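You operate a simulated robot arm through the tools that you are given. There is no shell and no other tool. Be economical: measure what you need, move in short steps, check, and stop when the job is done.

Carry out the task below with a simulated robot arm. There is one attempt and no reset: what you move stays moved.

TASK
Tamp the coping joint, seat the slate dowel and spray the joint damp.
Fine: tamp all of it with the tamper and put that back; the dowel goes right down in the dowel hole; spray after tamping. Set down upright: tamper.

It is judged by the outcome, as a careful person would: the job done as asked, and still so three seconds after it is handed in. It fails if anything else is knocked over, pushed out of place, dropped, spilled or broken.

THE ROBOT
A 6-joint arm with a two-finger parallel gripper, fixed in place. Base frame: the origin is at the foot of the arm, x ahead of it, y to its left, z up; the work surface is at about z = 820. Readings come in mm, degrees, newtons and seconds.
With the tool pointing down near the work surface it reaches from about 260 to 680 mm from the base axis. Its first joint turns from -66.0 to 66.0 degrees. Payload 2.9 kg.
The TCP is the grasp point between the finger pads, 30 mm short of the fingertips. In the tool frame z runs along the fingers and y along their closing line. The gripper opens to 110 mm. The fingers are 20 mm wide and 10 mm thick; the gripper's body (48 by 112 mm) begins 55 mm behind the TCP.
Orientation is that of the tool frame in the base frame, as a unit quaternion [x, y, z, w]. With the fingers straight down and closing along the base's y, the tool's x points along the base's -x, its y along +y and its z along -z.

THE INTERFACE
- The arm moves only by the tool step_arm. Its argument "commands" is one flat list of numbers, 7 for each row, row after row: the finger opening in mm, from 0 to 110, then the shift along the tool's x, y, z in mm, then the turn, a rotation vector about the tool's x, y, z in degrees. In form: [grip, tx, ty, tz, ax, ay, az, grip, tx, ty, tz, ax, ay, az, ...]. A call has 1 to 12 rows; each row shifts and turns the commanded pose from where the row before left it, along the tool's axes as they then stand. Each row takes 0.2 s and may step no farther than 50 mm and 8.6 degrees from the row before; otherwise, or with a gripper value out of range, the whole call is refused. Where a pose cannot be reached the arm comes as near as it can. A force on the tool above 50 N (or 10 N above the force at the start of the call, whichever is more), or a blocked arm, ends the call early, and 0.2 s more pass. The fingers move at their own pace (about 108 mm/s each) and stop on an object; they squeeze with about 25 N. The grip force told is the motor's: it shows also when the fingers shut on nothing. Time passes only in rows, and 0.2 s behind the last, so rows that do not move let the fingers close. It gives the time, the measured TCP pose, the force on the tool (base axes), the opening and the grip force at its end, in the units of the frame above (readings bear some noise), with the torque about the TCP (base axes, N m) and any sound that the robot's microphone picked up.
- Cameras (640 x 400 px; columns grow to the right, rows downward): "scene" is fixed at [91.8, 444.6, 1390.8]; the picture's right is [-0.60, -0.80, 0.00], its down [-0.40, 0.30, -0.86] and it looks along [0.69, -0.52, -0.51] (base axes); focal length 276 px, centre (320, 200). "wrist" rides on the gripper at [73, 17, -103] in the tool frame; the picture's right is [-0.23, 0.97, 0.00], its down [-0.76, -0.18, -0.62] and it looks along [-0.61, -0.14, 0.78] (tool axes); focal length 222 px, centre (320, 200). There is no depth. A picture from a camera that has moved, and an enlarged one, comes with that camera's place and axes in the base frame and with its lens.
- get_image(camera): a new picture of that camera. It takes no simulated time.
- inspect(camera, box): a new picture of the part [left, top, right, bottom] of that camera's present view, enlarged. It takes no simulated time.
- hand_in(): hands the job in; it is judged then, once.

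Work in short steps. Places have to be worked out from the pictures, the camera data and where the tool is seen: move nearer, look again, correct. Check each grasp and each placing, and mend what went wrong. You have 120 turns and 64 pictures in all, those below and enlarged ones among them. Open the gripper and draw the arm clear of the work before you hand the job in, unless the task says otherwise; then end with one line.

The tools are called after ">>>" as name(argument=value, ...) on one line, values as JSON. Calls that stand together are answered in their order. step_arm: Moves the arm, as the interface text tells. Its arguments: {"type":"object","properties":{"commands":{"type":"array"}},"required":["commands"]} The other tools are called the same way: get_image (camera) takes a picture; inspect (camera, box) takes an enlarged picture of a part of a camera's view; hand_in () hands the job in.

At the start:

```text
t: 0.0
tcp_pos: [361.4, 140.0, 1279.5]
ee_rot: [0.0, 1.0, 0.0, 0.0]
wrist_force: [0.2, 0.2, 0.2]
wrist_torque: [0.02, 0.03, 0.0]
opening: 110.2
grasp_force: 0.1
```

scene: 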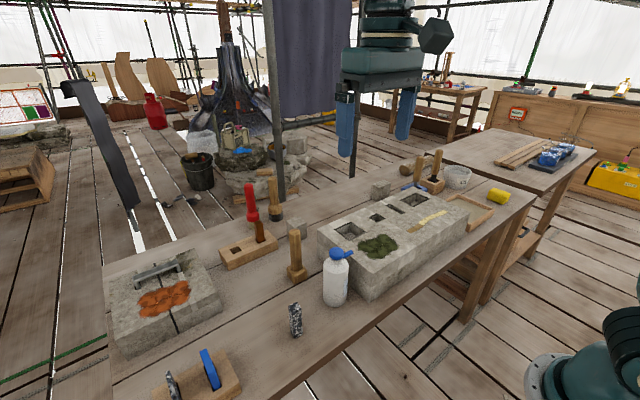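
wrist: 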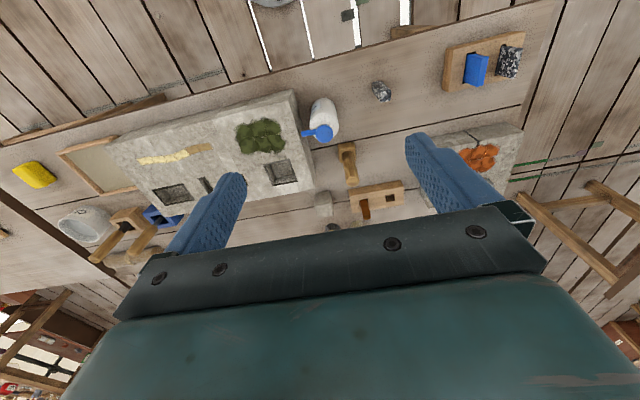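

I start by enlarging the work area to identify the joint, tamper, dowel, hole and spray bottle.

>>> inspect(camera="scene", box=[220, 140, 520, 330])

>>> inspect(camera="scene", box=[90, 170, 330, 400])

>>> inspect(camera="wrist", box=[0, 20, 540, 270])

```text
2.11 times, centred on (370, 235) of scene
camera zoom: at [91.8, 444.6, 1390.8], right [-0.6, -0.8, 0.0], down [-0.4, 0.3, -0.86], along [0.69, -0.52, -0.51], focal length 580 px, centre (215, 126)
```

zoom: 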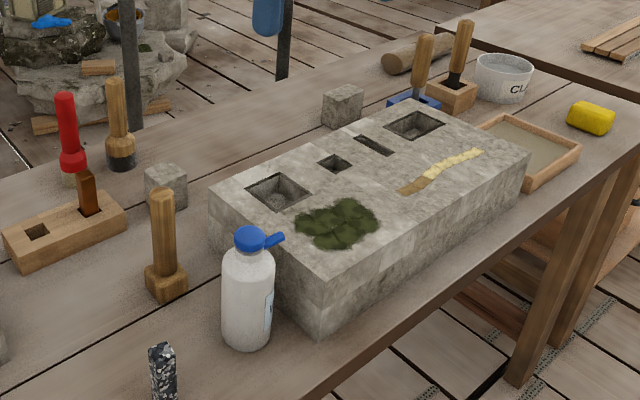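

```text
1.74 times, centred on (210, 285) of scene
camera zoom: at [91.8, 444.6, 1390.8], right [-0.6, -0.8, 0.0], down [-0.4, 0.3, -0.86], along [0.69, -0.52, -0.51], focal length 479 px, centre (511, 52)
```

zoom: 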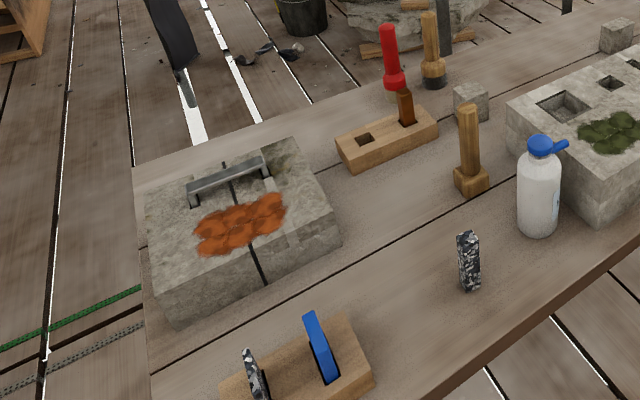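

```text
1.19 times, centred on (270, 145) of wrist
camera zoom: at [288.4, 158.1, 1382.3], right [0.23, 0.97, 0.0], down [0.76, -0.18, 0.62], along [0.61, -0.14, -0.78], focal length 263 px, centre (379, 265)
```

zoom: 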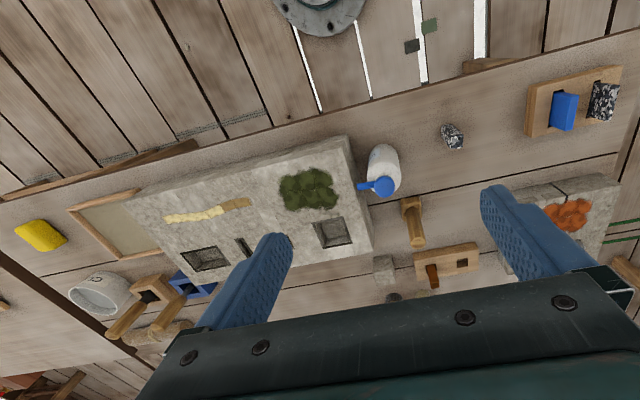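

The candidates are still ambiguous, so I enlarge individual items further.

>>> inspect(camera="scene", box=[310, 170, 440, 310])

>>> inspect(camera="scene", box=[360, 140, 530, 245])

>>> inspect(camera="scene", box=[140, 280, 320, 400])

>>> inspect(camera="scene", box=[210, 170, 320, 290])

```text
2.86 times, centred on (375, 240) of scene
camera zoom: at [91.8, 444.6, 1390.8], right [-0.6, -0.8, 0.0], down [-0.4, 0.3, -0.86], along [0.69, -0.52, -0.51], focal length 787 px, centre (163, 86)
```

zoom: 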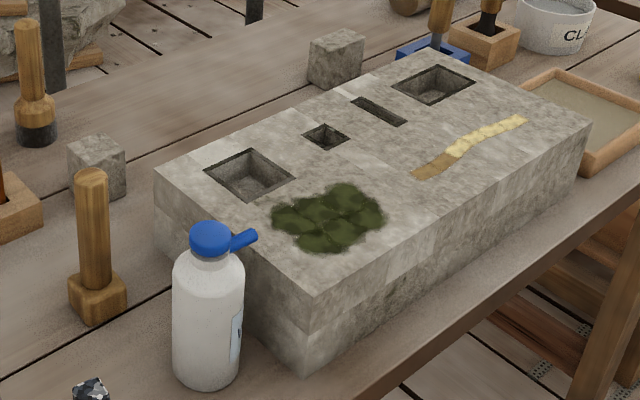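

```text
3.76 times, centred on (445, 192) of scene
camera zoom: at [91.8, 444.6, 1390.8], right [-0.6, -0.8, 0.0], down [-0.4, 0.3, -0.86], along [0.69, -0.52, -0.51], focal length 1037 px, centre (-151, 228)
```

zoom: 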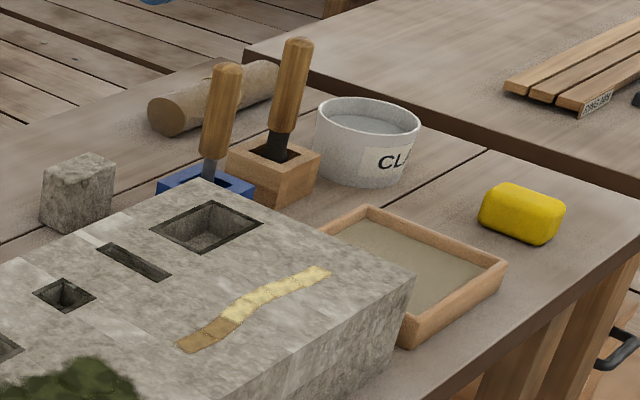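

```text
3.33 times, centred on (230, 340) of scene
camera zoom: at [91.8, 444.6, 1390.8], right [-0.6, -0.8, 0.0], down [-0.4, 0.3, -0.86], along [0.69, -0.52, -0.51], focal length 918 px, centre (620, -267)
```

zoom: 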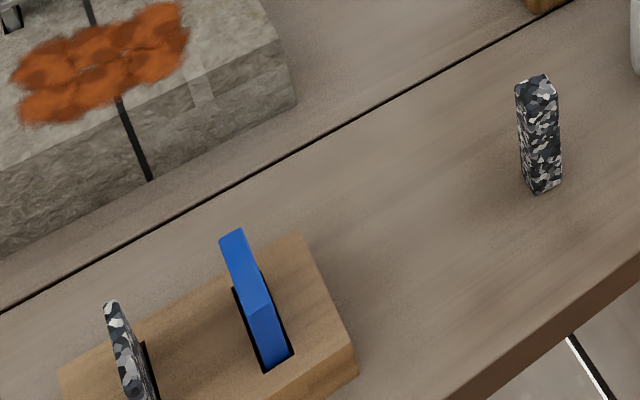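

```text
3.33 times, centred on (265, 230) of scene
camera zoom: at [91.8, 444.6, 1390.8], right [-0.6, -0.8, 0.0], down [-0.4, 0.3, -0.86], along [0.69, -0.52, -0.51], focal length 918 px, centre (503, 100)
```

zoom: 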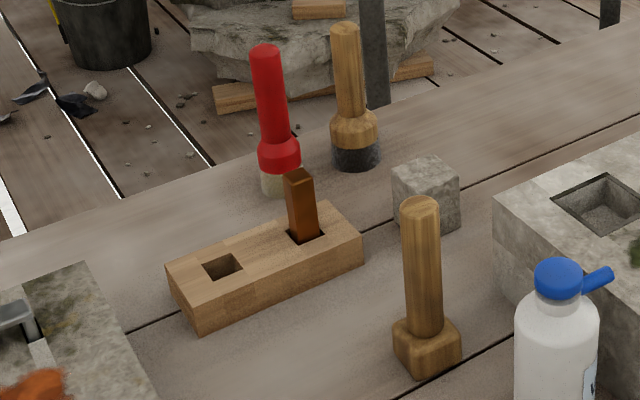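

The standing tool with the square wooden foot is the tamper, the yellow/brown strip on the large block is the joint, and the speckled standing bar fits the small square hole. I move nearer for precise positions.

>>> step_arm(commands=[110, -35, 5, 30, 0, 0, 0, 110, -35, 5, 30, 0, 0, 0, 110, -35, 5, 30, 0, 0, 0, 110, -35, 5, 30, 0, 0, 0])

>>> get_image(camera="wrist")

```text
t: 1.0
tcp_pos: [502.3, 159.8, 1158.6]
ee_rot: [0.0, 1.0, 0.0, 0.001]
wrist_force: [0.3, 0.4, -0.1]
wrist_torque: [-0.02, 0.04, -0.02]
opening: 110.0
grasp_force: 0.0
```

```text
54 pictures are left
camera wrist: at [430.1, 177.0, 1262.6], right [0.23, 0.97, 0.0], down [0.76, -0.18, 0.62], along [0.61, -0.14, -0.78], focal length 222 px, centre (320, 200)
```

wrist: 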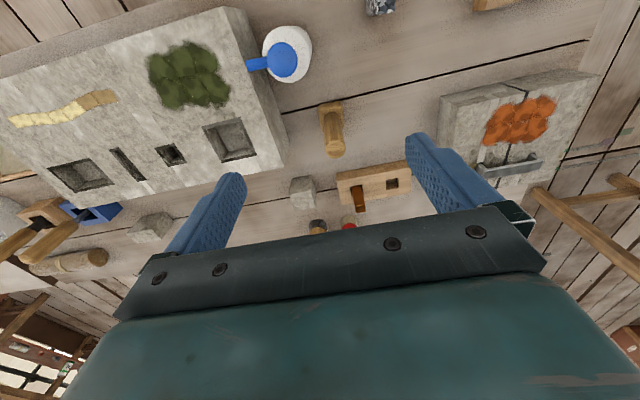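

The two views agree: tamper axis near (567, 164), top about z 980; block top about z 918. I move above the tamper and check.

>>> step_arm(commands=[110, -32, 2, 30, 0, 0, 0, 110, -33, 2, 30, 0, 0, 0, 110, 0, 0, 40, 0, 0, 0, 80, 0, 0, 0, 0, 0, 0])

>>> get_image(camera="wrist")

>>> inspect(camera="scene", box=[220, 130, 400, 310])

```text
t: 2.0
tcp_pos: [566.8, 164.7, 1060.0]
ee_rot: [0.0, 1.0, 0.0, 0.0]
wrist_force: [0.0, 0.0, -0.4]
wrist_torque: [0.01, -0.03, -0.05]
opening: 79.8
grasp_force: 0.0
```

```text
53 pictures are left
camera wrist: at [494.0, 181.5, 1162.7], right [0.23, 0.97, 0.0], down [0.76, -0.18, 0.62], along [0.61, -0.14, -0.78], focal length 222 px, centre (320, 200)
```

wrist: 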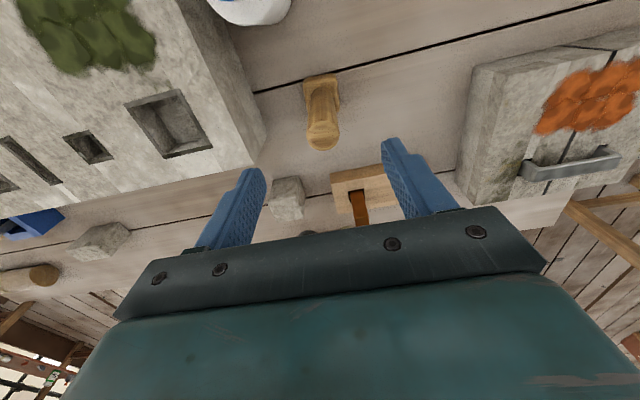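

```text
2.22 times, centred on (310, 220) of scene
camera zoom: at [91.9, 444.6, 1390.8], right [-0.6, -0.8, 0.0], down [-0.4, 0.3, -0.86], along [0.69, -0.52, -0.51], focal length 612 px, centre (342, 156)
```

zoom: 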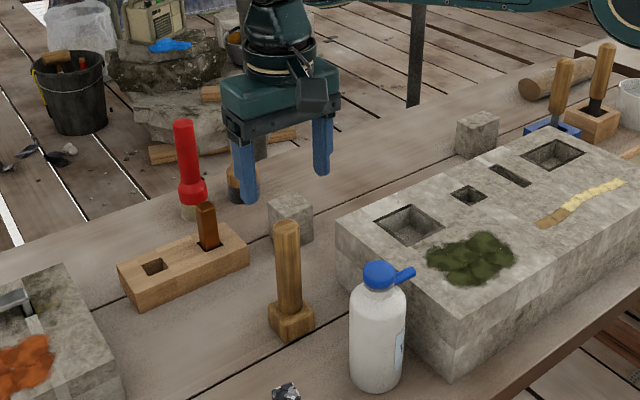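

Tamper refined to (565, 166). I lower around the handle to TCP z ≈ 945 and check before closing.

>>> step_arm(commands=[80, 1, 1, 40, 0, 0, 0, 80, 1, 0, 40, 0, 0, 0, 80, 0, 0, 35, 0, 0, 0])

>>> get_image(camera="wrist")

```text
t: 2.8
tcp_pos: [563.6, 166.8, 943.3]
ee_rot: [0.0, 1.0, -0.001, 0.0]
wrist_force: [0.1, -0.7, 0.9]
wrist_torque: [-0.02, -0.03, 0.0]
opening: 80.0
grasp_force: 0.1
```

```text
51 pictures are left
camera wrist: at [491.5, 183.5, 1046.9], right [0.23, 0.97, 0.0], down [0.76, -0.18, 0.62], along [0.61, -0.14, -0.78], focal length 222 px, centre (320, 200)
```

wrist: 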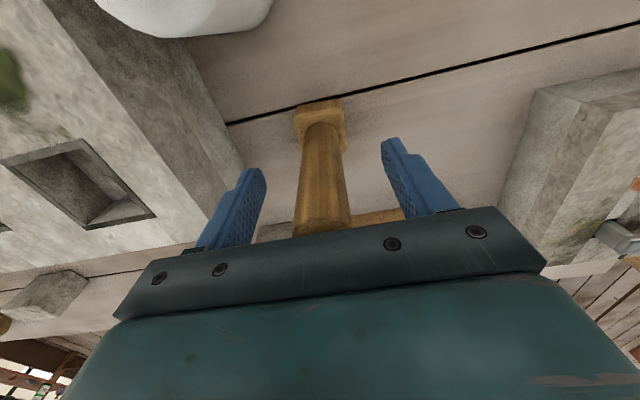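

The handle is between the fingers, so I close and let it grip.

>>> step_arm(commands=[20, 0, 0, 0, 0, 0, 0, 10, 0, 0, 0, 0, 0, 0, 10, 0, 0, 0, 0, 0, 0])

>>> get_image(camera="wrist")

>>> inspect(camera="scene", box=[220, 130, 400, 310])

```text
t: 3.6
tcp_pos: [564.5, 166.2, 943.7]
ee_rot: [0.0, 1.0, 0.0, 0.0]
wrist_force: [0.5, 0.2, -0.1]
wrist_torque: [0.0, 0.01, -0.02]
opening: 29.5
grasp_force: 25.6
```

```text
50 pictures are left
camera wrist: at [491.4, 183.3, 1047.1], right [0.23, 0.97, 0.0], down [0.76, -0.18, 0.62], along [0.61, -0.14, -0.78], focal length 222 px, centre (320, 200)
```

wrist: 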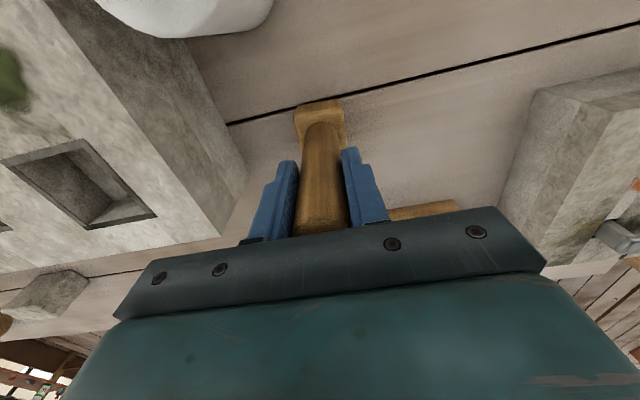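

```text
2.22 times, centred on (310, 220) of scene
camera zoom: at [91.9, 444.6, 1390.7], right [-0.6, -0.8, 0.0], down [-0.4, 0.3, -0.86], along [0.69, -0.52, -0.51], focal length 612 px, centre (342, 156)
```

zoom: 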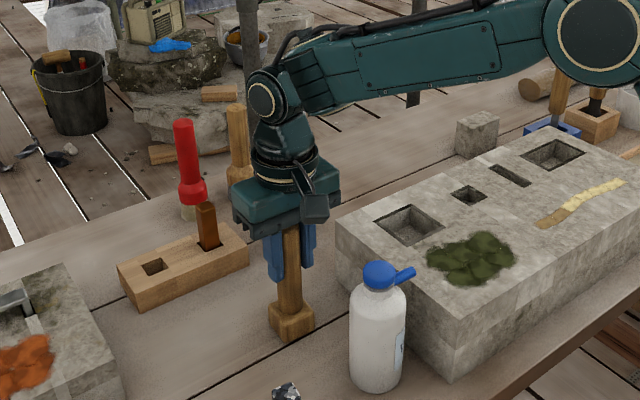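

Firm grip at 29.5 mm. I note the tamper's home (564.5, 166, z 943.7), lift it and travel over the block toward the joint, then look.

>>> step_arm(commands=[10, 0, 0, -40, 0, 0, 0, 10, 0, 0, -45, 0, 0, 0, 10, 0, 0, -45, 0, 0, 0, 10, 0, 0, -46, 0, 0, 0, 10, 0, -45, 0, 0, 0, 0, 10, 0, -45, 0, 0, 0, 0, 10, 0, -45, 0, 0, 0, 0, 10, 0, -45, 0, 0, 0, 0, 10, 0, -45, 0, 0, 0, 0, 10, 0, -45, 0, 0, 0, 0])

>>> get_image(camera="wrist")

```text
t: 5.8
tcp_pos: [564.6, -103.9, 1120.1]
ee_rot: [0.001, 1.0, -0.001, 0.001]
wrist_force: [-0.2, -0.3, -3.6]
wrist_torque: [0.01, 0.01, -0.01]
opening: 29.3
grasp_force: 24.9
```

```text
48 pictures are left
camera wrist: at [491.5, -87.9, 1223.5], right [0.23, 0.97, 0.0], down [0.76, -0.18, 0.62], along [0.61, -0.14, -0.78], focal length 222 px, centre (320, 200)
```

wrist: 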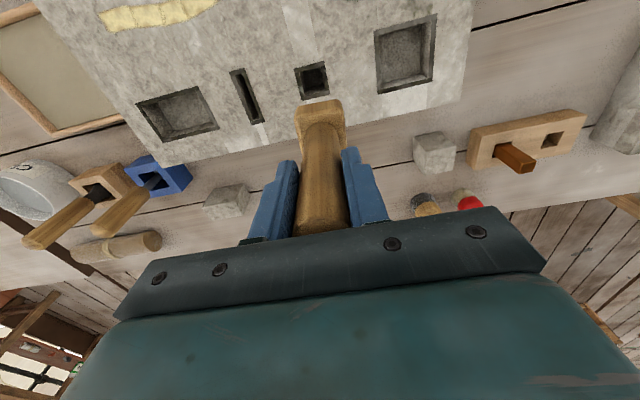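

The hole reads (544, -108), consistent. I move back over the strip for a look.

>>> step_arm(commands=[10, 40, -20, 0, 0, 0, 0, 10, 40, -20, 0, 0, 0, 0, 10, 40, -20, 0, 0, 0, 0])

>>> get_image(camera="wrist")

>>> inspect(camera="scene", box=[360, 150, 500, 260])

```text
t: 6.6
tcp_pos: [443.3, -163.8, 1120.4]
ee_rot: [0.0, 1.0, -0.001, 0.001]
wrist_force: [-0.5, 0.4, -2.6]
wrist_torque: [-0.02, 0.06, -0.02]
opening: 29.5
grasp_force: 25.0
```

```text
47 pictures are left
camera wrist: at [371.3, -147.1, 1222.6], right [0.23, 0.97, 0.0], down [0.76, -0.18, 0.62], along [0.61, -0.14, -0.78], focal length 222 px, centre (320, 200)
```

wrist: 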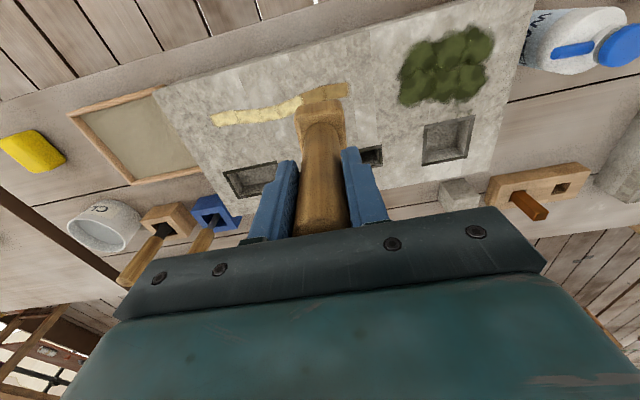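

```text
3.64 times, centred on (430, 205) of scene
camera zoom: at [91.9, 444.5, 1390.8], right [-0.6, -0.8, 0.0], down [-0.4, 0.3, -0.86], along [0.69, -0.52, -0.51], focal length 1002 px, centre (-80, 182)
```

zoom: 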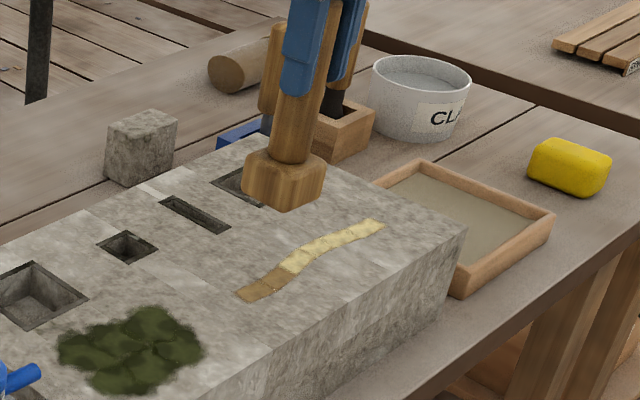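

The strip runs from (444, -130) via (445, -195), (444, -250) to (437, -311), about 18 mm wide. I lower the tamper at the brown end and feel for contact.

>>> step_arm(commands=[10, 0, 23, 30, 0, 0, 0, 10, 0, 0, 35, 0, 0, 0, 10, 0, 0, 5, 0, 0, 0, 10, 0, 0, 4, 0, 0, 0])

>>> inspect(camera="scene", box=[360, 150, 500, 260])

```text
t: 7.6
tcp_pos: [444.7, -141.2, 1045.9]
ee_rot: [0.0, 1.0, 0.0, 0.001]
wrist_force: [0.0, -0.2, -1.6]
wrist_torque: [-0.04, 0.02, 0.0]
opening: 29.2
grasp_force: 24.9
```

```text
3.64 times, centred on (430, 205) of scene
camera zoom: at [91.9, 444.5, 1390.8], right [-0.6, -0.8, 0.0], down [-0.4, 0.3, -0.86], along [0.69, -0.52, -0.51], focal length 1002 px, centre (-80, 182)
```

zoom: 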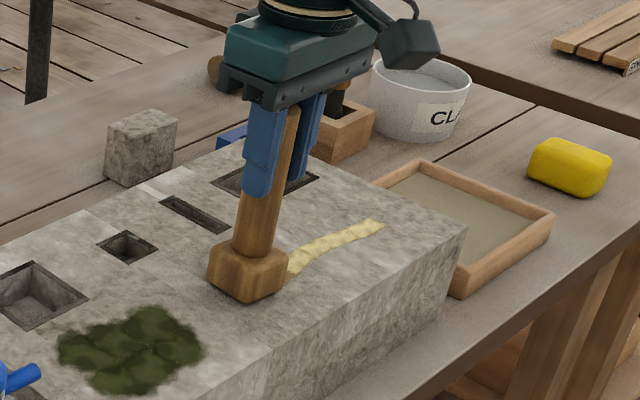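

Foot is over the brown end, nearly down. I press on in small steps.

>>> step_arm(commands=[10, 0, 0, 2, 0, 0, 0, 10, 0, 0, 2, 0, 0, 0, 10, 0, 0, 2, 0, 0, 0])

```text
t: 8.4
tcp_pos: [445.8, -140.5, 1040.6]
ee_rot: [0.001, 1.0, -0.001, 0.003]
wrist_force: [-4.1, 2.5, 23.4]
wrist_torque: [0.7, -0.17, 0.07]
opening: 30.0
grasp_force: 24.5
```

Contact at z ≈ 1041 with 23 N. I lift, tamp the next station, and look for a visible effect.

>>> step_arm(commands=[10, 0, 0, -14, 0, 0, 0, 10, 0, -30, 0, 0, 0, 0, 10, 0, 0, 9, 0, 0, 0, 10, 0, 0, 4, 0, 0, 0, 10, 0, 0, 1, 0, 0, 0])

>>> step_arm(commands=[10, 0, 0, -14, 0, 0, 0, 10, 0, -30, 0, 0, 0, 0, 10, 0, 0, 9, 0, 0, 0, 10, 0, 0, 4, 0, 0, 0, 10, 0, 0, 1, 0, 0, 0])

>>> inspect(camera="scene", box=[360, 150, 500, 260])

```text
t: 9.6
tcp_pos: [444.2, -170.9, 1041.9]
ee_rot: [0.0, 1.0, -0.001, 0.002]
wrist_force: [-7.1, 2.3, 19.5]
wrist_torque: [0.51, 0.27, 0.11]
opening: 29.4
grasp_force: 25.6
```

```text
t: 10.8
tcp_pos: [443.8, -200.7, 1042.6]
ee_rot: [0.0, 1.0, -0.001, 0.002]
wrist_force: [-7.4, 2.0, 21.1]
wrist_torque: [0.6, 0.1, 0.08]
opening: 29.4
grasp_force: 25.6
```

```text
3.64 times, centred on (430, 205) of scene
camera zoom: at [91.4, 444.7, 1390.7], right [-0.6, -0.8, 0.0], down [-0.4, 0.3, -0.86], along [0.69, -0.52, -0.51], focal length 1002 px, centre (-80, 182)
```

zoom: 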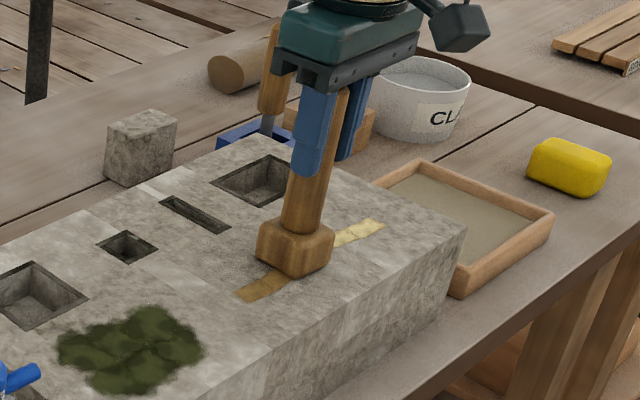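

The strip seems to turn brown where tamped. I carry on along it with the slight bend toward smaller x.

>>> step_arm(commands=[10, 0, 0, -14, 0, 0, 0, 10, 0, -28, 0, 0, 0, 0, 10, 0, 0, 9, 0, 0, 0, 10, 0, 0, 4, 0, 0, 0, 10, 0, 0, 1, 0, 0, 0])

>>> step_arm(commands=[10, 0, 0, -14, 0, 0, 0, 10, 1, -28, 0, 0, 0, 0, 10, 0, 0, 9, 0, 0, 0, 10, 0, 0, 4, 0, 0, 0, 10, 0, 0, 1, 0, 0, 0])

>>> step_arm(commands=[10, 0, 0, -14, 0, 0, 0, 10, 3, -26, 0, 0, 0, 0, 10, 0, 0, 9, 0, 0, 0, 10, 0, 0, 4, 0, 0, 0, 10, 0, 0, 1, 0, 0, 0])

>>> step_arm(commands=[10, 0, 0, -14, 0, 0, 0, 10, 3, -22, 0, 0, 0, 0, 10, 0, 0, 9, 0, 0, 0, 10, 0, 0, 4, 0, 0, 0, 10, 0, 0, 1, 0, 0, 0])

>>> step_arm(commands=[10, 0, 0, -30, 0, 0, 0, 10, -45, 0, -20, 0, 0, 0, 10, -45, 0, 0, 0, 0, 0])

>>> inspect(camera="scene", box=[360, 150, 500, 260])

```text
t: 12.0
tcp_pos: [444.6, -229.2, 1042.3]
ee_rot: [-0.001, 1.0, 0.0, 0.003]
wrist_force: [-8.0, 1.1, 18.0]
wrist_torque: [0.27, 0.3, 0.05]
opening: 29.2
grasp_force: 25.3
```

```text
t: 13.2
tcp_pos: [442.9, -257.4, 1042.1]
ee_rot: [0.0, 1.0, 0.0, 0.002]
wrist_force: [-7.1, 0.9, 17.9]
wrist_torque: [0.55, 0.29, 0.14]
opening: 29.3
grasp_force: 24.8
```

```text
t: 14.4
tcp_pos: [439.2, -283.2, 1042.3]
ee_rot: [-0.001, 1.0, -0.001, 0.002]
wrist_force: [-5.3, 2.4, 16.8]
wrist_torque: [0.55, 0.16, 0.12]
opening: 29.1
grasp_force: 24.6
```

```text
t: 15.6
tcp_pos: [436.4, -306.0, 1043.0]
ee_rot: [0.0, 1.0, -0.001, 0.001]
wrist_force: [-5.2, 1.8, 14.9]
wrist_torque: [0.49, 0.11, 0.13]
opening: 29.2
grasp_force: 24.7
```

```text
t: 16.4
tcp_pos: [525.7, -305.4, 1090.7]
ee_rot: [0.001, 1.0, 0.001, -0.001]
wrist_force: [0.6, 0.1, -2.8]
wrist_torque: [0.01, 0.02, 0.03]
opening: 29.4
grasp_force: 24.9
```

```text
3.64 times, centred on (430, 205) of scene
camera zoom: at [91.9, 444.5, 1390.8], right [-0.6, -0.8, 0.0], down [-0.4, 0.3, -0.86], along [0.69, -0.52, -0.51], focal length 1002 px, centre (-80, 182)
```

zoom: 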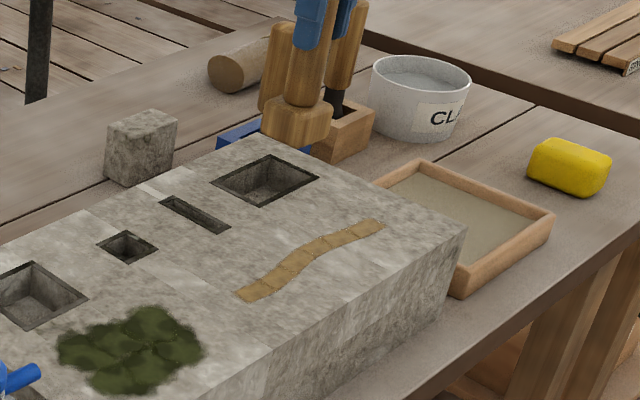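

The whole strip is now brown, i.e. tamped. I raise and carry the tamper back above its home spot.

>>> step_arm(commands=[10, 0, 0, -30, 0, 0, 0, 10, 0, 47, 0, 0, 0, 0, 10, 0, 47, 0, 0, 0, 0, 10, 0, 47, 0, 0, 0, 0, 10, 0, 47, 0, 0, 0, 0, 10, 0, 47, 0, 0, 0, 0, 10, 0, 47, 0, 0, 0, 0, 10, 0, 47, 0, 0, 0, 0, 10, 0, 47, 0, 0, 0, 0, 10, 0, 47, 0, 0, 0, 0, 10, -39, 48.5, 0, 0, 0, 0])

>>> get_image(camera="wrist")

```text
refused: row 11 steps farther than a row can; nothing moved
```

```text
42 pictures are left
camera wrist: at [454.3, -287.6, 1193.8], right [0.23, 0.97, 0.0], down [0.76, -0.18, 0.62], along [0.61, -0.14, -0.78], focal length 222 px, centre (320, 200)
```

wrist: 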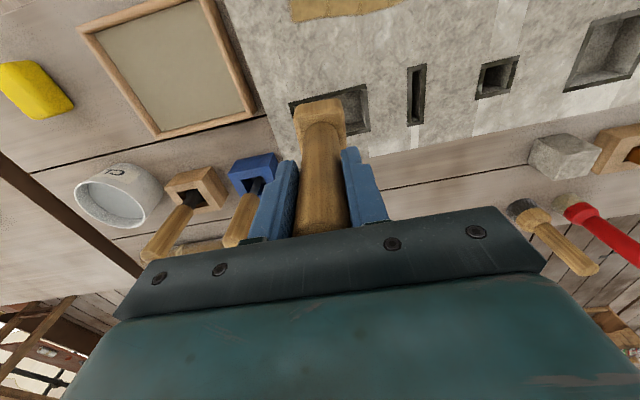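

The last row was too long; I resend with the x part split off.

>>> step_arm(commands=[10, 0, 0, -30, 0, 0, 0, 10, 0, 47, 0, 0, 0, 0, 10, 0, 47, 0, 0, 0, 0, 10, 0, 47, 0, 0, 0, 0, 10, 0, 47, 0, 0, 0, 0, 10, 0, 47, 0, 0, 0, 0, 10, 0, 47, 0, 0, 0, 0, 10, 0, 47, 0, 0, 0, 0, 10, 0, 47, 0, 0, 0, 0, 10, 0, 47, 0, 0, 0, 0, 10, 0, 48.5, 0, 0, 0, 0, 10, -39, 0, 0, 0, 0, 0])

>>> step_arm(commands=[10, 0, 0, 45, 0, 0, 0, 10, 0, 0, 45, 0, 0, 0, 10, 0, 0, 45, 0, 0, 0, 10, 0, 0, 30, 0, 0, 0])

>>> inspect(camera="scene", box=[220, 130, 400, 310])

```text
t: 19.0
tcp_pos: [566.4, 167.0, 1119.9]
ee_rot: [0.0, 1.0, 0.0, 0.0]
wrist_force: [0.4, 0.5, -3.1]
wrist_torque: [0.01, 0.03, 0.0]
opening: 29.4
grasp_force: 24.8
```

```text
t: 20.0
tcp_pos: [567.1, 167.3, 955.9]
ee_rot: [0.001, 1.0, -0.001, 0.0]
wrist_force: [0.8, -0.3, -2.5]
wrist_torque: [0.01, 0.03, -0.01]
opening: 29.5
grasp_force: 25.4
```

```text
2.22 times, centred on (310, 220) of scene
camera zoom: at [91.9, 444.6, 1390.7], right [-0.6, -0.8, 0.0], down [-0.4, 0.3, -0.86], along [0.69, -0.52, -0.51], focal length 612 px, centre (342, 156)
```

zoom: 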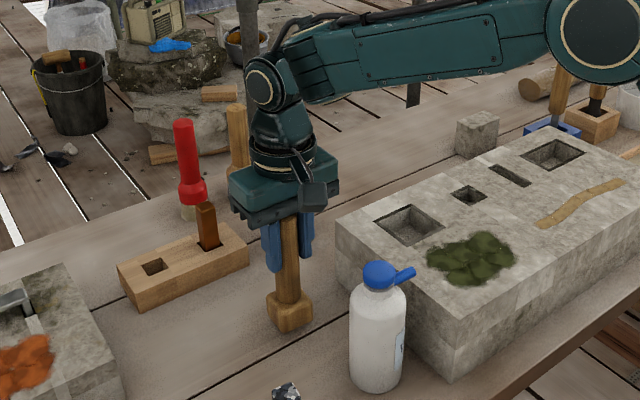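

The tamper hangs about 11 mm above home. I lower it gently to contact.

>>> step_arm(commands=[10, 2, -1, 6, 0, 0, 0, 10, 0, 0, 3, 0, 0, 0, 10, 0, 0, 2, 0, 0, 0, 10, 0, 0, 1, 0, 0, 0])

```text
t: 21.0
tcp_pos: [564.6, 165.1, 941.9]
ee_rot: [-0.001, 1.0, 0.001, 0.0]
wrist_force: [0.4, -0.1, -2.7]
wrist_torque: [0.02, 0.08, -0.02]
opening: 29.5
grasp_force: 25.0
```

No contact yet (the tamper slid slightly up in the grip while tamping), so I continue in 1 mm steps.

>>> step_arm(commands=[10, 0, 0, 1, 0, 0, 0, 10, 0, 0, 1, 0, 0, 0])

```text
t: 21.6
tcp_pos: [565.0, 165.4, 943.1]
ee_rot: [0.0, 1.0, 0.0, 0.002]
wrist_force: [-3.4, -0.8, 4.9]
wrist_torque: [-0.02, 0.17, -0.01]
opening: 29.9
grasp_force: 25.4
```

Contact (about +8 N). I release and look.

>>> step_arm(commands=[10, 0, 0, -1, 0, 0, 0, 40, 0, 0, 0, 0, 0, 0, 70, 0, 0, 0, 0, 0, 0, 70, 0, 0, 0, 0, 0, 0])

>>> step_arm(commands=[70, 0, 0, -40, 0, 0, 0, 70, 0, 0, -45, 0, 0, 0, 70, 0, 0, -45, 0, 0, 0, 70, 40, 20, 0, 0, 0, 0])

>>> get_image(camera="wrist")

>>> inspect(camera="scene", box=[220, 190, 400, 370])

```text
t: 22.6
tcp_pos: [563.8, 165.4, 941.6]
ee_rot: [0.001, 1.0, 0.0, 0.0]
wrist_force: [0.0, 0.2, 0.1]
wrist_torque: [-0.02, 0.01, 0.01]
opening: 70.0
grasp_force: 0.0
```

```text
t: 23.6
tcp_pos: [524.0, 184.7, 1070.4]
ee_rot: [0.001, 1.0, 0.0, 0.0]
wrist_force: [-0.2, 0.1, -0.2]
wrist_torque: [-0.01, -0.02, 0.01]
opening: 70.0
grasp_force: 0.0
```

```text
40 pictures are left
camera wrist: at [451.2, 202.2, 1174.8], right [0.23, 0.97, 0.0], down [0.76, -0.18, 0.62], along [0.61, -0.14, -0.78], focal length 222 px, centre (320, 200)
```

wrist: 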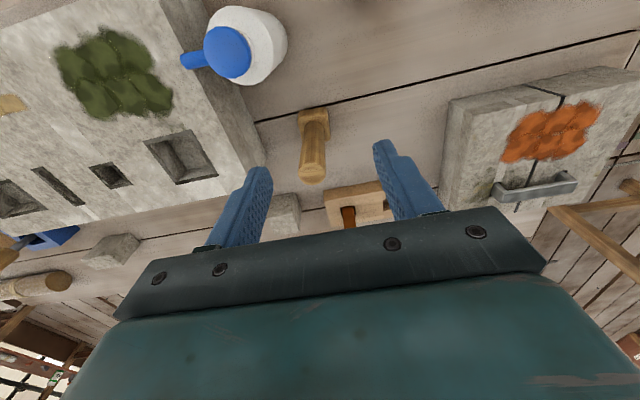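

```text
2.22 times, centred on (310, 280) of scene
camera zoom: at [91.9, 444.5, 1390.7], right [-0.6, -0.8, 0.0], down [-0.4, 0.3, -0.86], along [0.69, -0.52, -0.51], focal length 612 px, centre (342, 22)
```

zoom: 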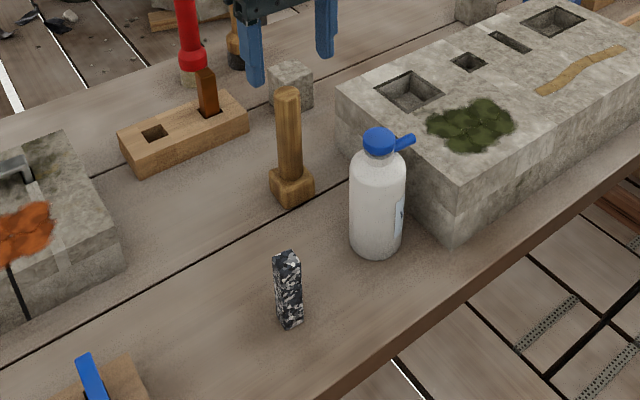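

Tamper is home and upright. Next the dowel near (425, 259): I move above it and look at its orientation.

>>> step_arm(commands=[70, 30, 20, 0, 0, 0, 0, 70, 30, 25, 0, 0, 0, 0, 70, 39, 28, 0, 0, 0, 0])

>>> get_image(camera="wrist")

>>> inspect(camera="wrist", box=[260, 60, 400, 180])

```text
t: 24.4
tcp_pos: [424.3, 259.5, 1071.3]
ee_rot: [0.001, 1.0, 0.0, 0.001]
wrist_force: [-0.5, 0.2, 0.1]
wrist_torque: [0.0, 0.0, 0.04]
opening: 70.1
grasp_force: 0.1
```

```text
38 pictures are left
camera wrist: at [351.5, 276.7, 1175.6], right [0.23, 0.97, 0.0], down [0.76, -0.18, 0.62], along [0.61, -0.14, -0.78], focal length 222 px, centre (320, 200)
```

wrist: 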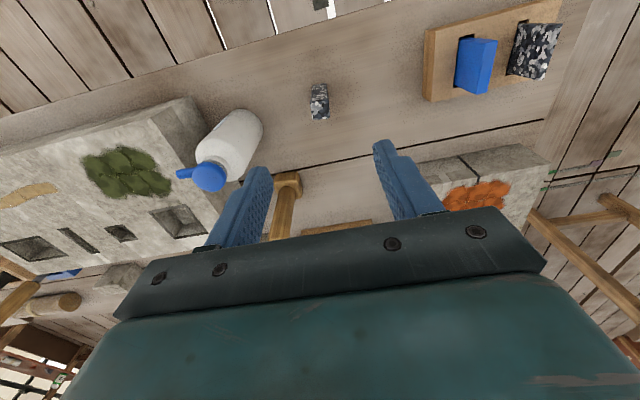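

```text
3.33 times, centred on (330, 120) of wrist
camera zoom: at [351.5, 276.7, 1175.6], right [0.23, 0.97, 0.0], down [0.76, -0.18, 0.62], along [0.61, -0.14, -0.78], focal length 740 px, centre (287, 467)
```

zoom: 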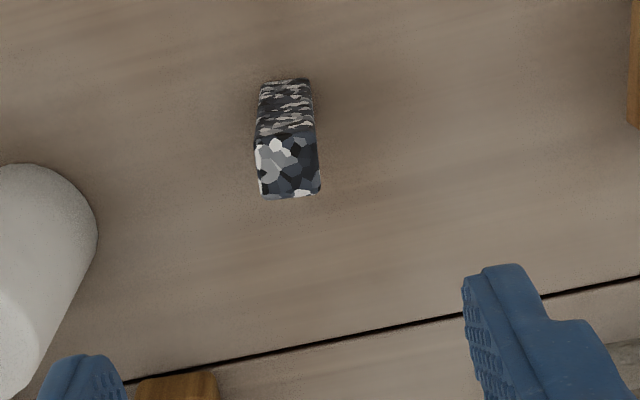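

Dowel: about 20×20×91 mm, centred (429.5, 260), turned about -9°. I turn to match, and descend partway for a check.

>>> step_arm(commands=[70, -5, 0.5, 40, 0, 0, 4.5, 70, 0, 0, 45, 0, 0, 4.5, 60, 0, 0, 30, 0, 0, 0, 60, 0, 0, 0, 0, 0, 0])

>>> get_image(camera="wrist")

```text
t: 25.4
tcp_pos: [429.5, 258.2, 957.2]
ee_rot: [0.079, 0.997, 0.0, 0.001]
wrist_force: [-1.0, 0.3, -0.4]
wrist_torque: [0.0, -0.01, -0.01]
opening: 60.0
grasp_force: 0.1
```

```text
36 pictures are left
camera wrist: at [360.7, 287.2, 1060.2], right [0.38, 0.93, 0.0], down [0.72, -0.3, 0.62], along [0.58, -0.24, -0.78], focal length 222 px, centre (320, 200)
```

wrist: 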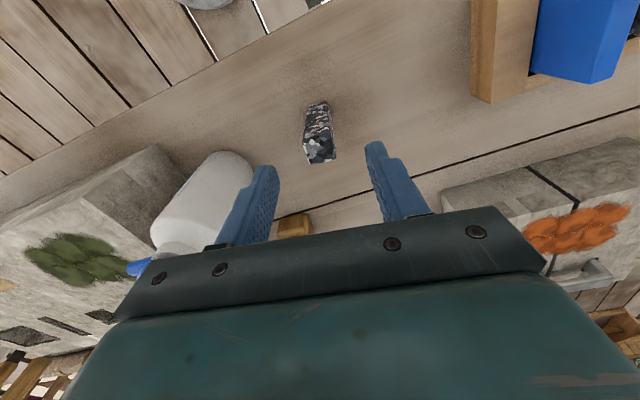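

The dowel top reads (430.5, 258.4), well centred. I descend and close.

>>> step_arm(commands=[60, -1, 0, 26, 0, 0, 0, 60, 0, 0, 25, 0, 0, 0, 60, 0, 0, 0, 0, 0, 0, 10, 0, 0, 0, 0, 0, 0, 10, 0, 0, 0, 0, 0, 0, 10, 0, 0, 0, 0, 0, 0])

>>> get_image(camera="wrist")

>>> inspect(camera="scene", box=[220, 230, 380, 370])

```text
t: 26.8
tcp_pos: [430.0, 257.0, 905.1]
ee_rot: [0.078, 0.997, 0.0, 0.0]
wrist_force: [0.1, -0.9, 0.7]
wrist_torque: [-0.01, -0.04, 0.0]
opening: 21.7
grasp_force: 24.8
```

```text
35 pictures are left
camera wrist: at [362.0, 286.7, 1008.5], right [0.38, 0.93, 0.0], down [0.72, -0.29, 0.62], along [0.58, -0.24, -0.78], focal length 222 px, centre (320, 200)
```

wrist: 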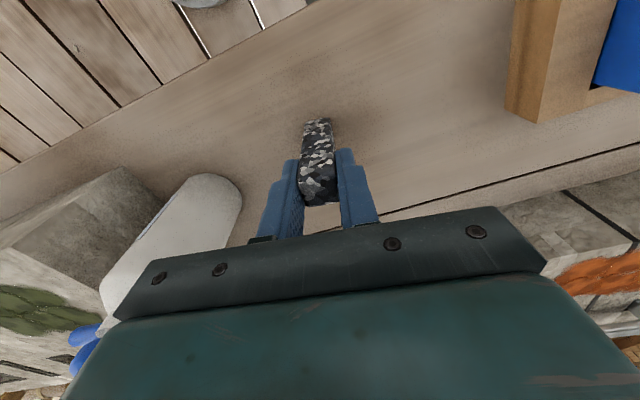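

```text
2.86 times, centred on (300, 300) of scene
camera zoom: at [91.9, 444.6, 1390.7], right [-0.6, -0.8, 0.0], down [-0.4, 0.3, -0.86], along [0.69, -0.52, -0.51], focal length 787 px, centre (377, -86)
```

zoom: 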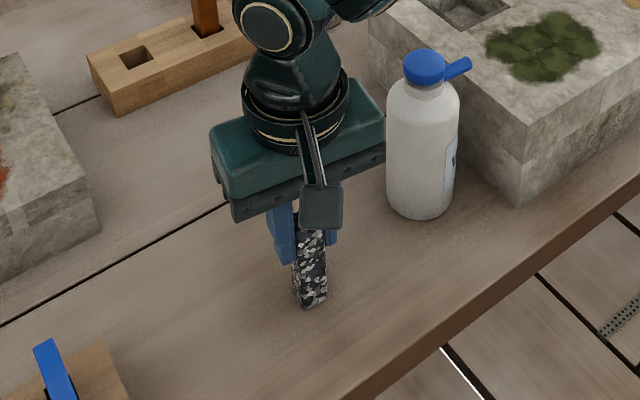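

Dowel held (opening 21.7, bottom is 85 mm below TCP). I lift and carry it over the bottle at safe height toward the hole.

>>> step_arm(commands=[10, 0, 0, -45, 0, 0, 0, 10, 0, 0, -45, 0, 0, 0, 10, 0, 0, -45, 0, 0, 0, 10, 0, 0, -45, 0, 0, 0, 10, 0, 0, -35, 0, 0, 0])

>>> step_arm(commands=[10, -14, -38.8, 0, 0, 0, 0, 10, -14, -38.8, 0, 0, 0, 0, 10, -14, -38.8, 0, 0, 0, 0, 10, -14, -38.8, 0, 0, 0, 0, 10, -14, -38.8, 0, 0, 0, 0, 10, -14, -38.8, 0, 0, 0, 0, 10, -14, -38.8, 0, 0, 0, 0, 10, -14, -38.8, 0, 0, 0, 0, 10, -14, -38.8, 0, 0, 0, 0])

>>> inspect(camera="wrist", box=[200, 40, 440, 200])

```text
t: 28.0
tcp_pos: [432.1, 258.6, 1121.4]
ee_rot: [0.077, 0.997, 0.0, 0.0]
wrist_force: [-0.3, 0.2, -1.0]
wrist_torque: [0.0, -0.02, 0.02]
opening: 21.9
grasp_force: 25.3
```

```text
t: 30.0
tcp_pos: [501.7, -106.1, 1119.2]
ee_rot: [0.079, 0.997, 0.0, 0.0]
wrist_force: [0.0, -0.3, -1.8]
wrist_torque: [0.02, 0.02, -0.01]
opening: 21.7
grasp_force: 24.9
```

```text
2.50 times, centred on (320, 120) of wrist
camera zoom: at [432.0, -78.3, 1223.7], right [0.38, 0.93, 0.0], down [0.72, -0.29, 0.62], along [0.58, -0.23, -0.78], focal length 555 px, centre (320, 400)
```

zoom: 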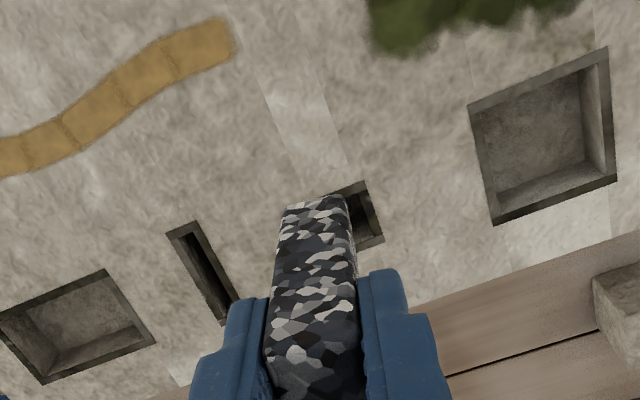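

The block's edges and pockets line up with the base axes, so the dowel must be turned back 9°. I do so and move beside the hole, lower, for an accurate look.

>>> step_arm(commands=[10, 0, 0, 0, 0, 0, -4.53, 10, 0, 0, 0, 0, 0, -4.53, 10, -14, 23, 35, 0, 0, 0, 10, -14, 23, 40, 0, 0, 0, 10, 0, 0, 0, 0, 0, 0])

>>> inspect(camera="wrist", box=[180, 60, 380, 200])

>>> inspect(camera="scene", box=[330, 150, 450, 240])

```text
t: 31.2
tcp_pos: [529.1, -59.9, 1044.5]
ee_rot: [0.001, 1.0, 0.0, 0.001]
wrist_force: [0.5, -0.2, -2.0]
wrist_torque: [0.01, -0.04, 0.01]
opening: 21.7
grasp_force: 25.9
```

```text
2.86 times, centred on (280, 130) of wrist
camera zoom: at [456.0, -42.6, 1147.7], right [0.23, 0.97, 0.0], down [0.76, -0.18, 0.62], along [0.61, -0.14, -0.78], focal length 635 px, centre (434, 400)
```

zoom: 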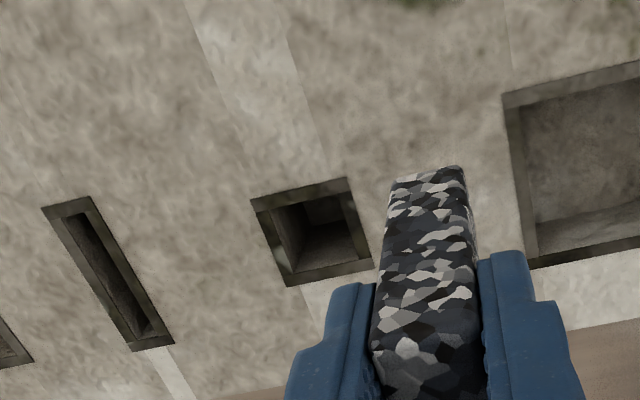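

```text
4.44 times, centred on (390, 195) of scene
camera zoom: at [91.9, 444.6, 1390.8], right [-0.6, -0.8, 0.0], down [-0.4, 0.3, -0.86], along [0.69, -0.52, -0.51], focal length 1225 px, centre (9, 222)
```

zoom: 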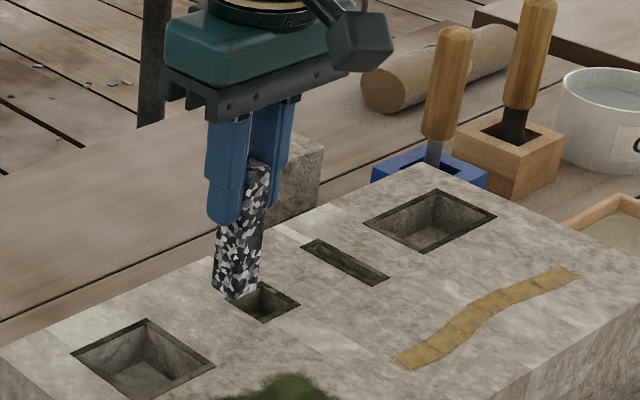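

The hole's outer frame centres at (544.7, -109) and the dowel hangs square, centred within 1 mm of the TCP. I go over the hole with the dowel tip about 6 mm above and check.

>>> step_arm(commands=[10, -7.5, -25, 0, 0, 0, 0, 10, -7.5, -25, 0, 0, 0, 0, 10, 0, 0, 34, 0, 0, 0, 10, 0, 0, 0, 0, 0, 0])

>>> inspect(camera="wrist", box=[250, 60, 390, 200])

>>> inspect(camera="scene", box=[350, 180, 430, 240])

```text
t: 32.2
tcp_pos: [544.5, -110.5, 1011.9]
ee_rot: [0.0, 1.0, 0.001, 0.002]
wrist_force: [-0.4, -0.1, -1.3]
wrist_torque: [-0.01, -0.01, -0.02]
opening: 21.5
grasp_force: 25.5
```

```text
2.86 times, centred on (320, 130) of wrist
camera zoom: at [471.3, -93.2, 1114.7], right [0.23, 0.97, 0.0], down [0.76, -0.18, 0.62], along [0.61, -0.14, -0.78], focal length 635 px, centre (320, 400)
```

zoom: 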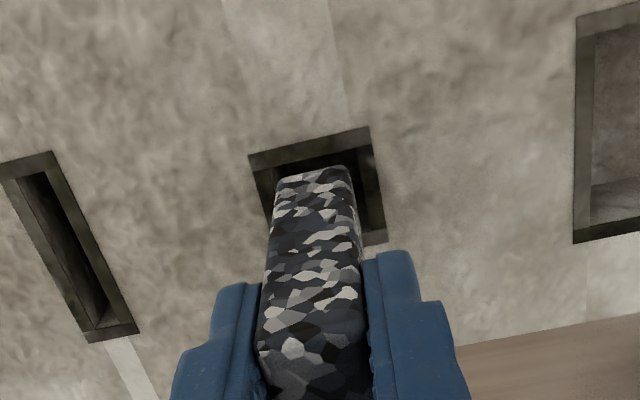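

```text
6.67 times, centred on (390, 210) of scene
camera zoom: at [91.9, 444.5, 1390.8], right [-0.6, -0.8, 0.0], down [-0.4, 0.3, -0.86], along [0.69, -0.52, -0.51], focal length 1837 px, centre (-147, 133)
```

zoom: 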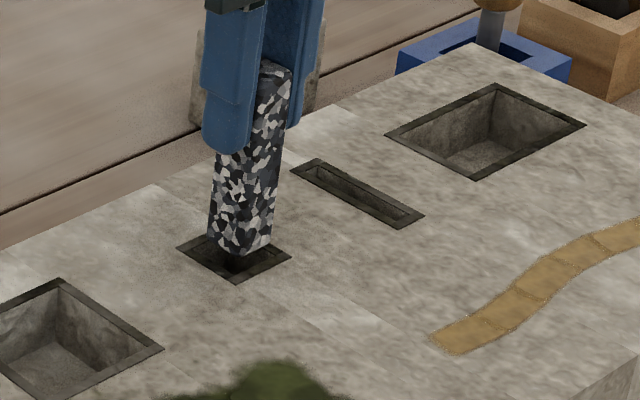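

Dowel and hole centres agree within about 0.5 mm in both axes. I lower it step by step, watching the force.

>>> step_arm(commands=[10, 0, 0, 5, 0, 0, 0, 10, 0, 0, 4, 0, 0, 0, 10, 0, 0, 4, 0, 0, 0, 10, 0, 0, 4, 0, 0, 0])

```text
t: 33.2
tcp_pos: [543.6, -110.2, 994.6]
ee_rot: [0.0, 1.0, 0.001, 0.0]
wrist_force: [1.3, 0.3, -0.8]
wrist_torque: [0.0, 0.01, 0.0]
opening: 21.6
grasp_force: 25.1
```

It has entered about 9 mm freely. I continue down.

>>> step_arm(commands=[10, 0, 0, 6, 0, 0, 0, 10, 0, 0, 6, 0, 0, 0, 10, 0, 0, 6, 0, 0, 0, 10, 0, 0, 6, 0, 0, 0, 10, 0, 0, 6, 0, 0, 0])

>>> inspect(camera="scene", box=[350, 180, 430, 240])

```text
t: 34.4
tcp_pos: [544.2, -109.3, 965.0]
ee_rot: [0.0, 1.0, 0.0, 0.0]
wrist_force: [-0.2, -0.9, -1.0]
wrist_torque: [0.03, -0.02, 0.0]
opening: 21.6
grasp_force: 24.8
```

```text
6.67 times, centred on (390, 210) of scene
camera zoom: at [91.9, 444.5, 1390.8], right [-0.6, -0.8, 0.0], down [-0.4, 0.3, -0.86], along [0.69, -0.52, -0.51], focal length 1837 px, centre (-147, 133)
```

zoom: 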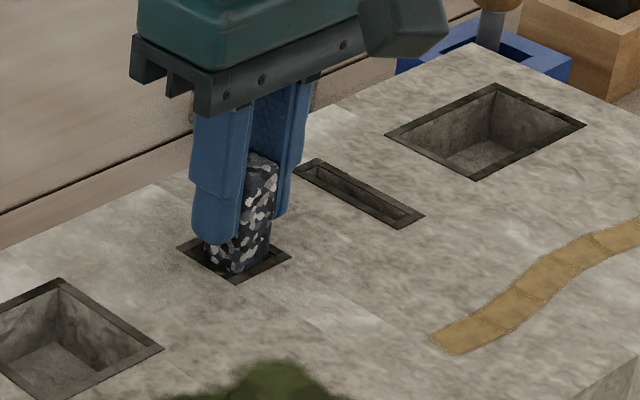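

Sliding in well; fingertips are about 16 mm above the block. I lower further in small steps.

>>> step_arm(commands=[10, 0, 0, 3, 0, 0, 0, 10, 0, 0, 3, 0, 0, 0, 10, 0, 0, 3, 0, 0, 0, 10, 0, 0, 2, 0, 0, 0])

```text
t: 35.4
tcp_pos: [545.0, -110.7, 957.0]
ee_rot: [-0.001, 1.0, -0.001, 0.003]
wrist_force: [2.0, 1.3, 19.6]
wrist_torque: [0.14, -0.27, 0.11]
opening: 21.5
grasp_force: 25.2
```

Resistance at z 957 (dowel ~47 mm deep) — probably the hole floor. I release, rise, and then press from above to verify.

>>> step_arm(commands=[10, 0, 0, -2, 0, 0, 0, 35, 0, 0, 0, 0, 0, 0, 50, 0, 0, 0, 0, 0, 0, 50, 0, 0, -40, 0, 0, 0, 50, 0, 0, -40, 0, 0, 0])

>>> inspect(camera="wrist", box=[220, 60, 420, 200])

>>> inspect(camera="scene", box=[350, 180, 430, 240])

```text
t: 36.6
tcp_pos: [544.4, -110.3, 1037.0]
ee_rot: [0.0, 1.0, 0.001, 0.001]
wrist_force: [0.4, 0.5, -0.1]
wrist_torque: [-0.02, 0.02, -0.02]
opening: 50.2
grasp_force: 0.0
```

```text
2.86 times, centred on (320, 130) of wrist
camera zoom: at [471.3, -92.9, 1139.8], right [0.23, 0.97, 0.0], down [0.76, -0.18, 0.62], along [0.61, -0.14, -0.78], focal length 635 px, centre (320, 400)
```

zoom: 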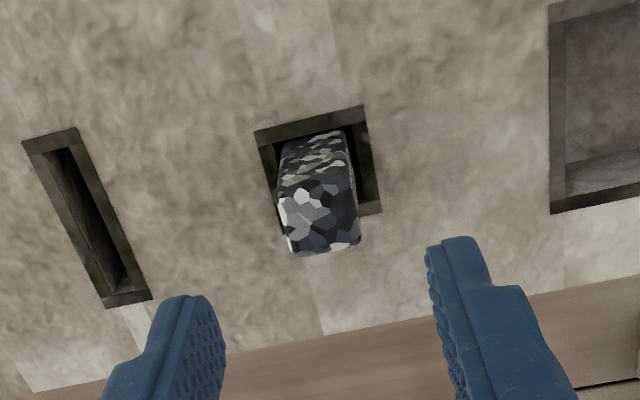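

```text
6.67 times, centred on (390, 210) of scene
camera zoom: at [91.8, 444.6, 1390.8], right [-0.6, -0.8, 0.0], down [-0.4, 0.3, -0.86], along [0.69, -0.52, -0.51], focal length 1837 px, centre (-147, 133)
```

zoom: 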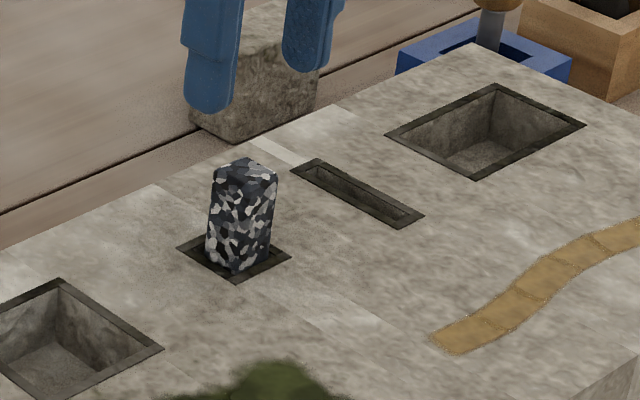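

It stands in the hole. I close the fingers and press on its top gently to confirm it bottoms.

>>> step_arm(commands=[0, 0, 0, 15, 0, 0, 0, 0, 0, 0, 10, 0, 0, 0, 0, 0, 0, 8, 0, 0, 0, 0, 0, 0, 4, 0, 0, 0, 0, 0, 0, 3, 0, 0, 0, 0, 0, 0, 3, 0, 0, 0])

```text
t: 38.0
tcp_pos: [543.7, -110.4, 993.9]
ee_rot: [0.0, 1.0, 0.0, 0.001]
wrist_force: [-2.9, 1.4, 12.7]
wrist_torque: [0.05, 0.19, 0.01]
opening: 0.0
grasp_force: 25.0
```

Contact at top z ≈ 964. I press harder, a few mm, to see if it moves.

>>> step_arm(commands=[0, 0, 0, 2, 0, 0, 0, 0, 0, 0, 2, 0, 0, 0, 0, 0, 0, 2, 0, 0, 0])

```text
t: 38.7
tcp_pos: [545.4, -111.4, 995.5]
ee_rot: [-0.001, 1.0, 0.0, 0.006]
wrist_force: [-1.7, 1.6, 8.5]
wrist_torque: [0.03, 0.11, 0.0]
opening: 0.0
grasp_force: 24.9
stopped in row 3: the force on the tool passed its limit at 52 N (the readings are from after the stop); the commanded pose is now the measured one
```

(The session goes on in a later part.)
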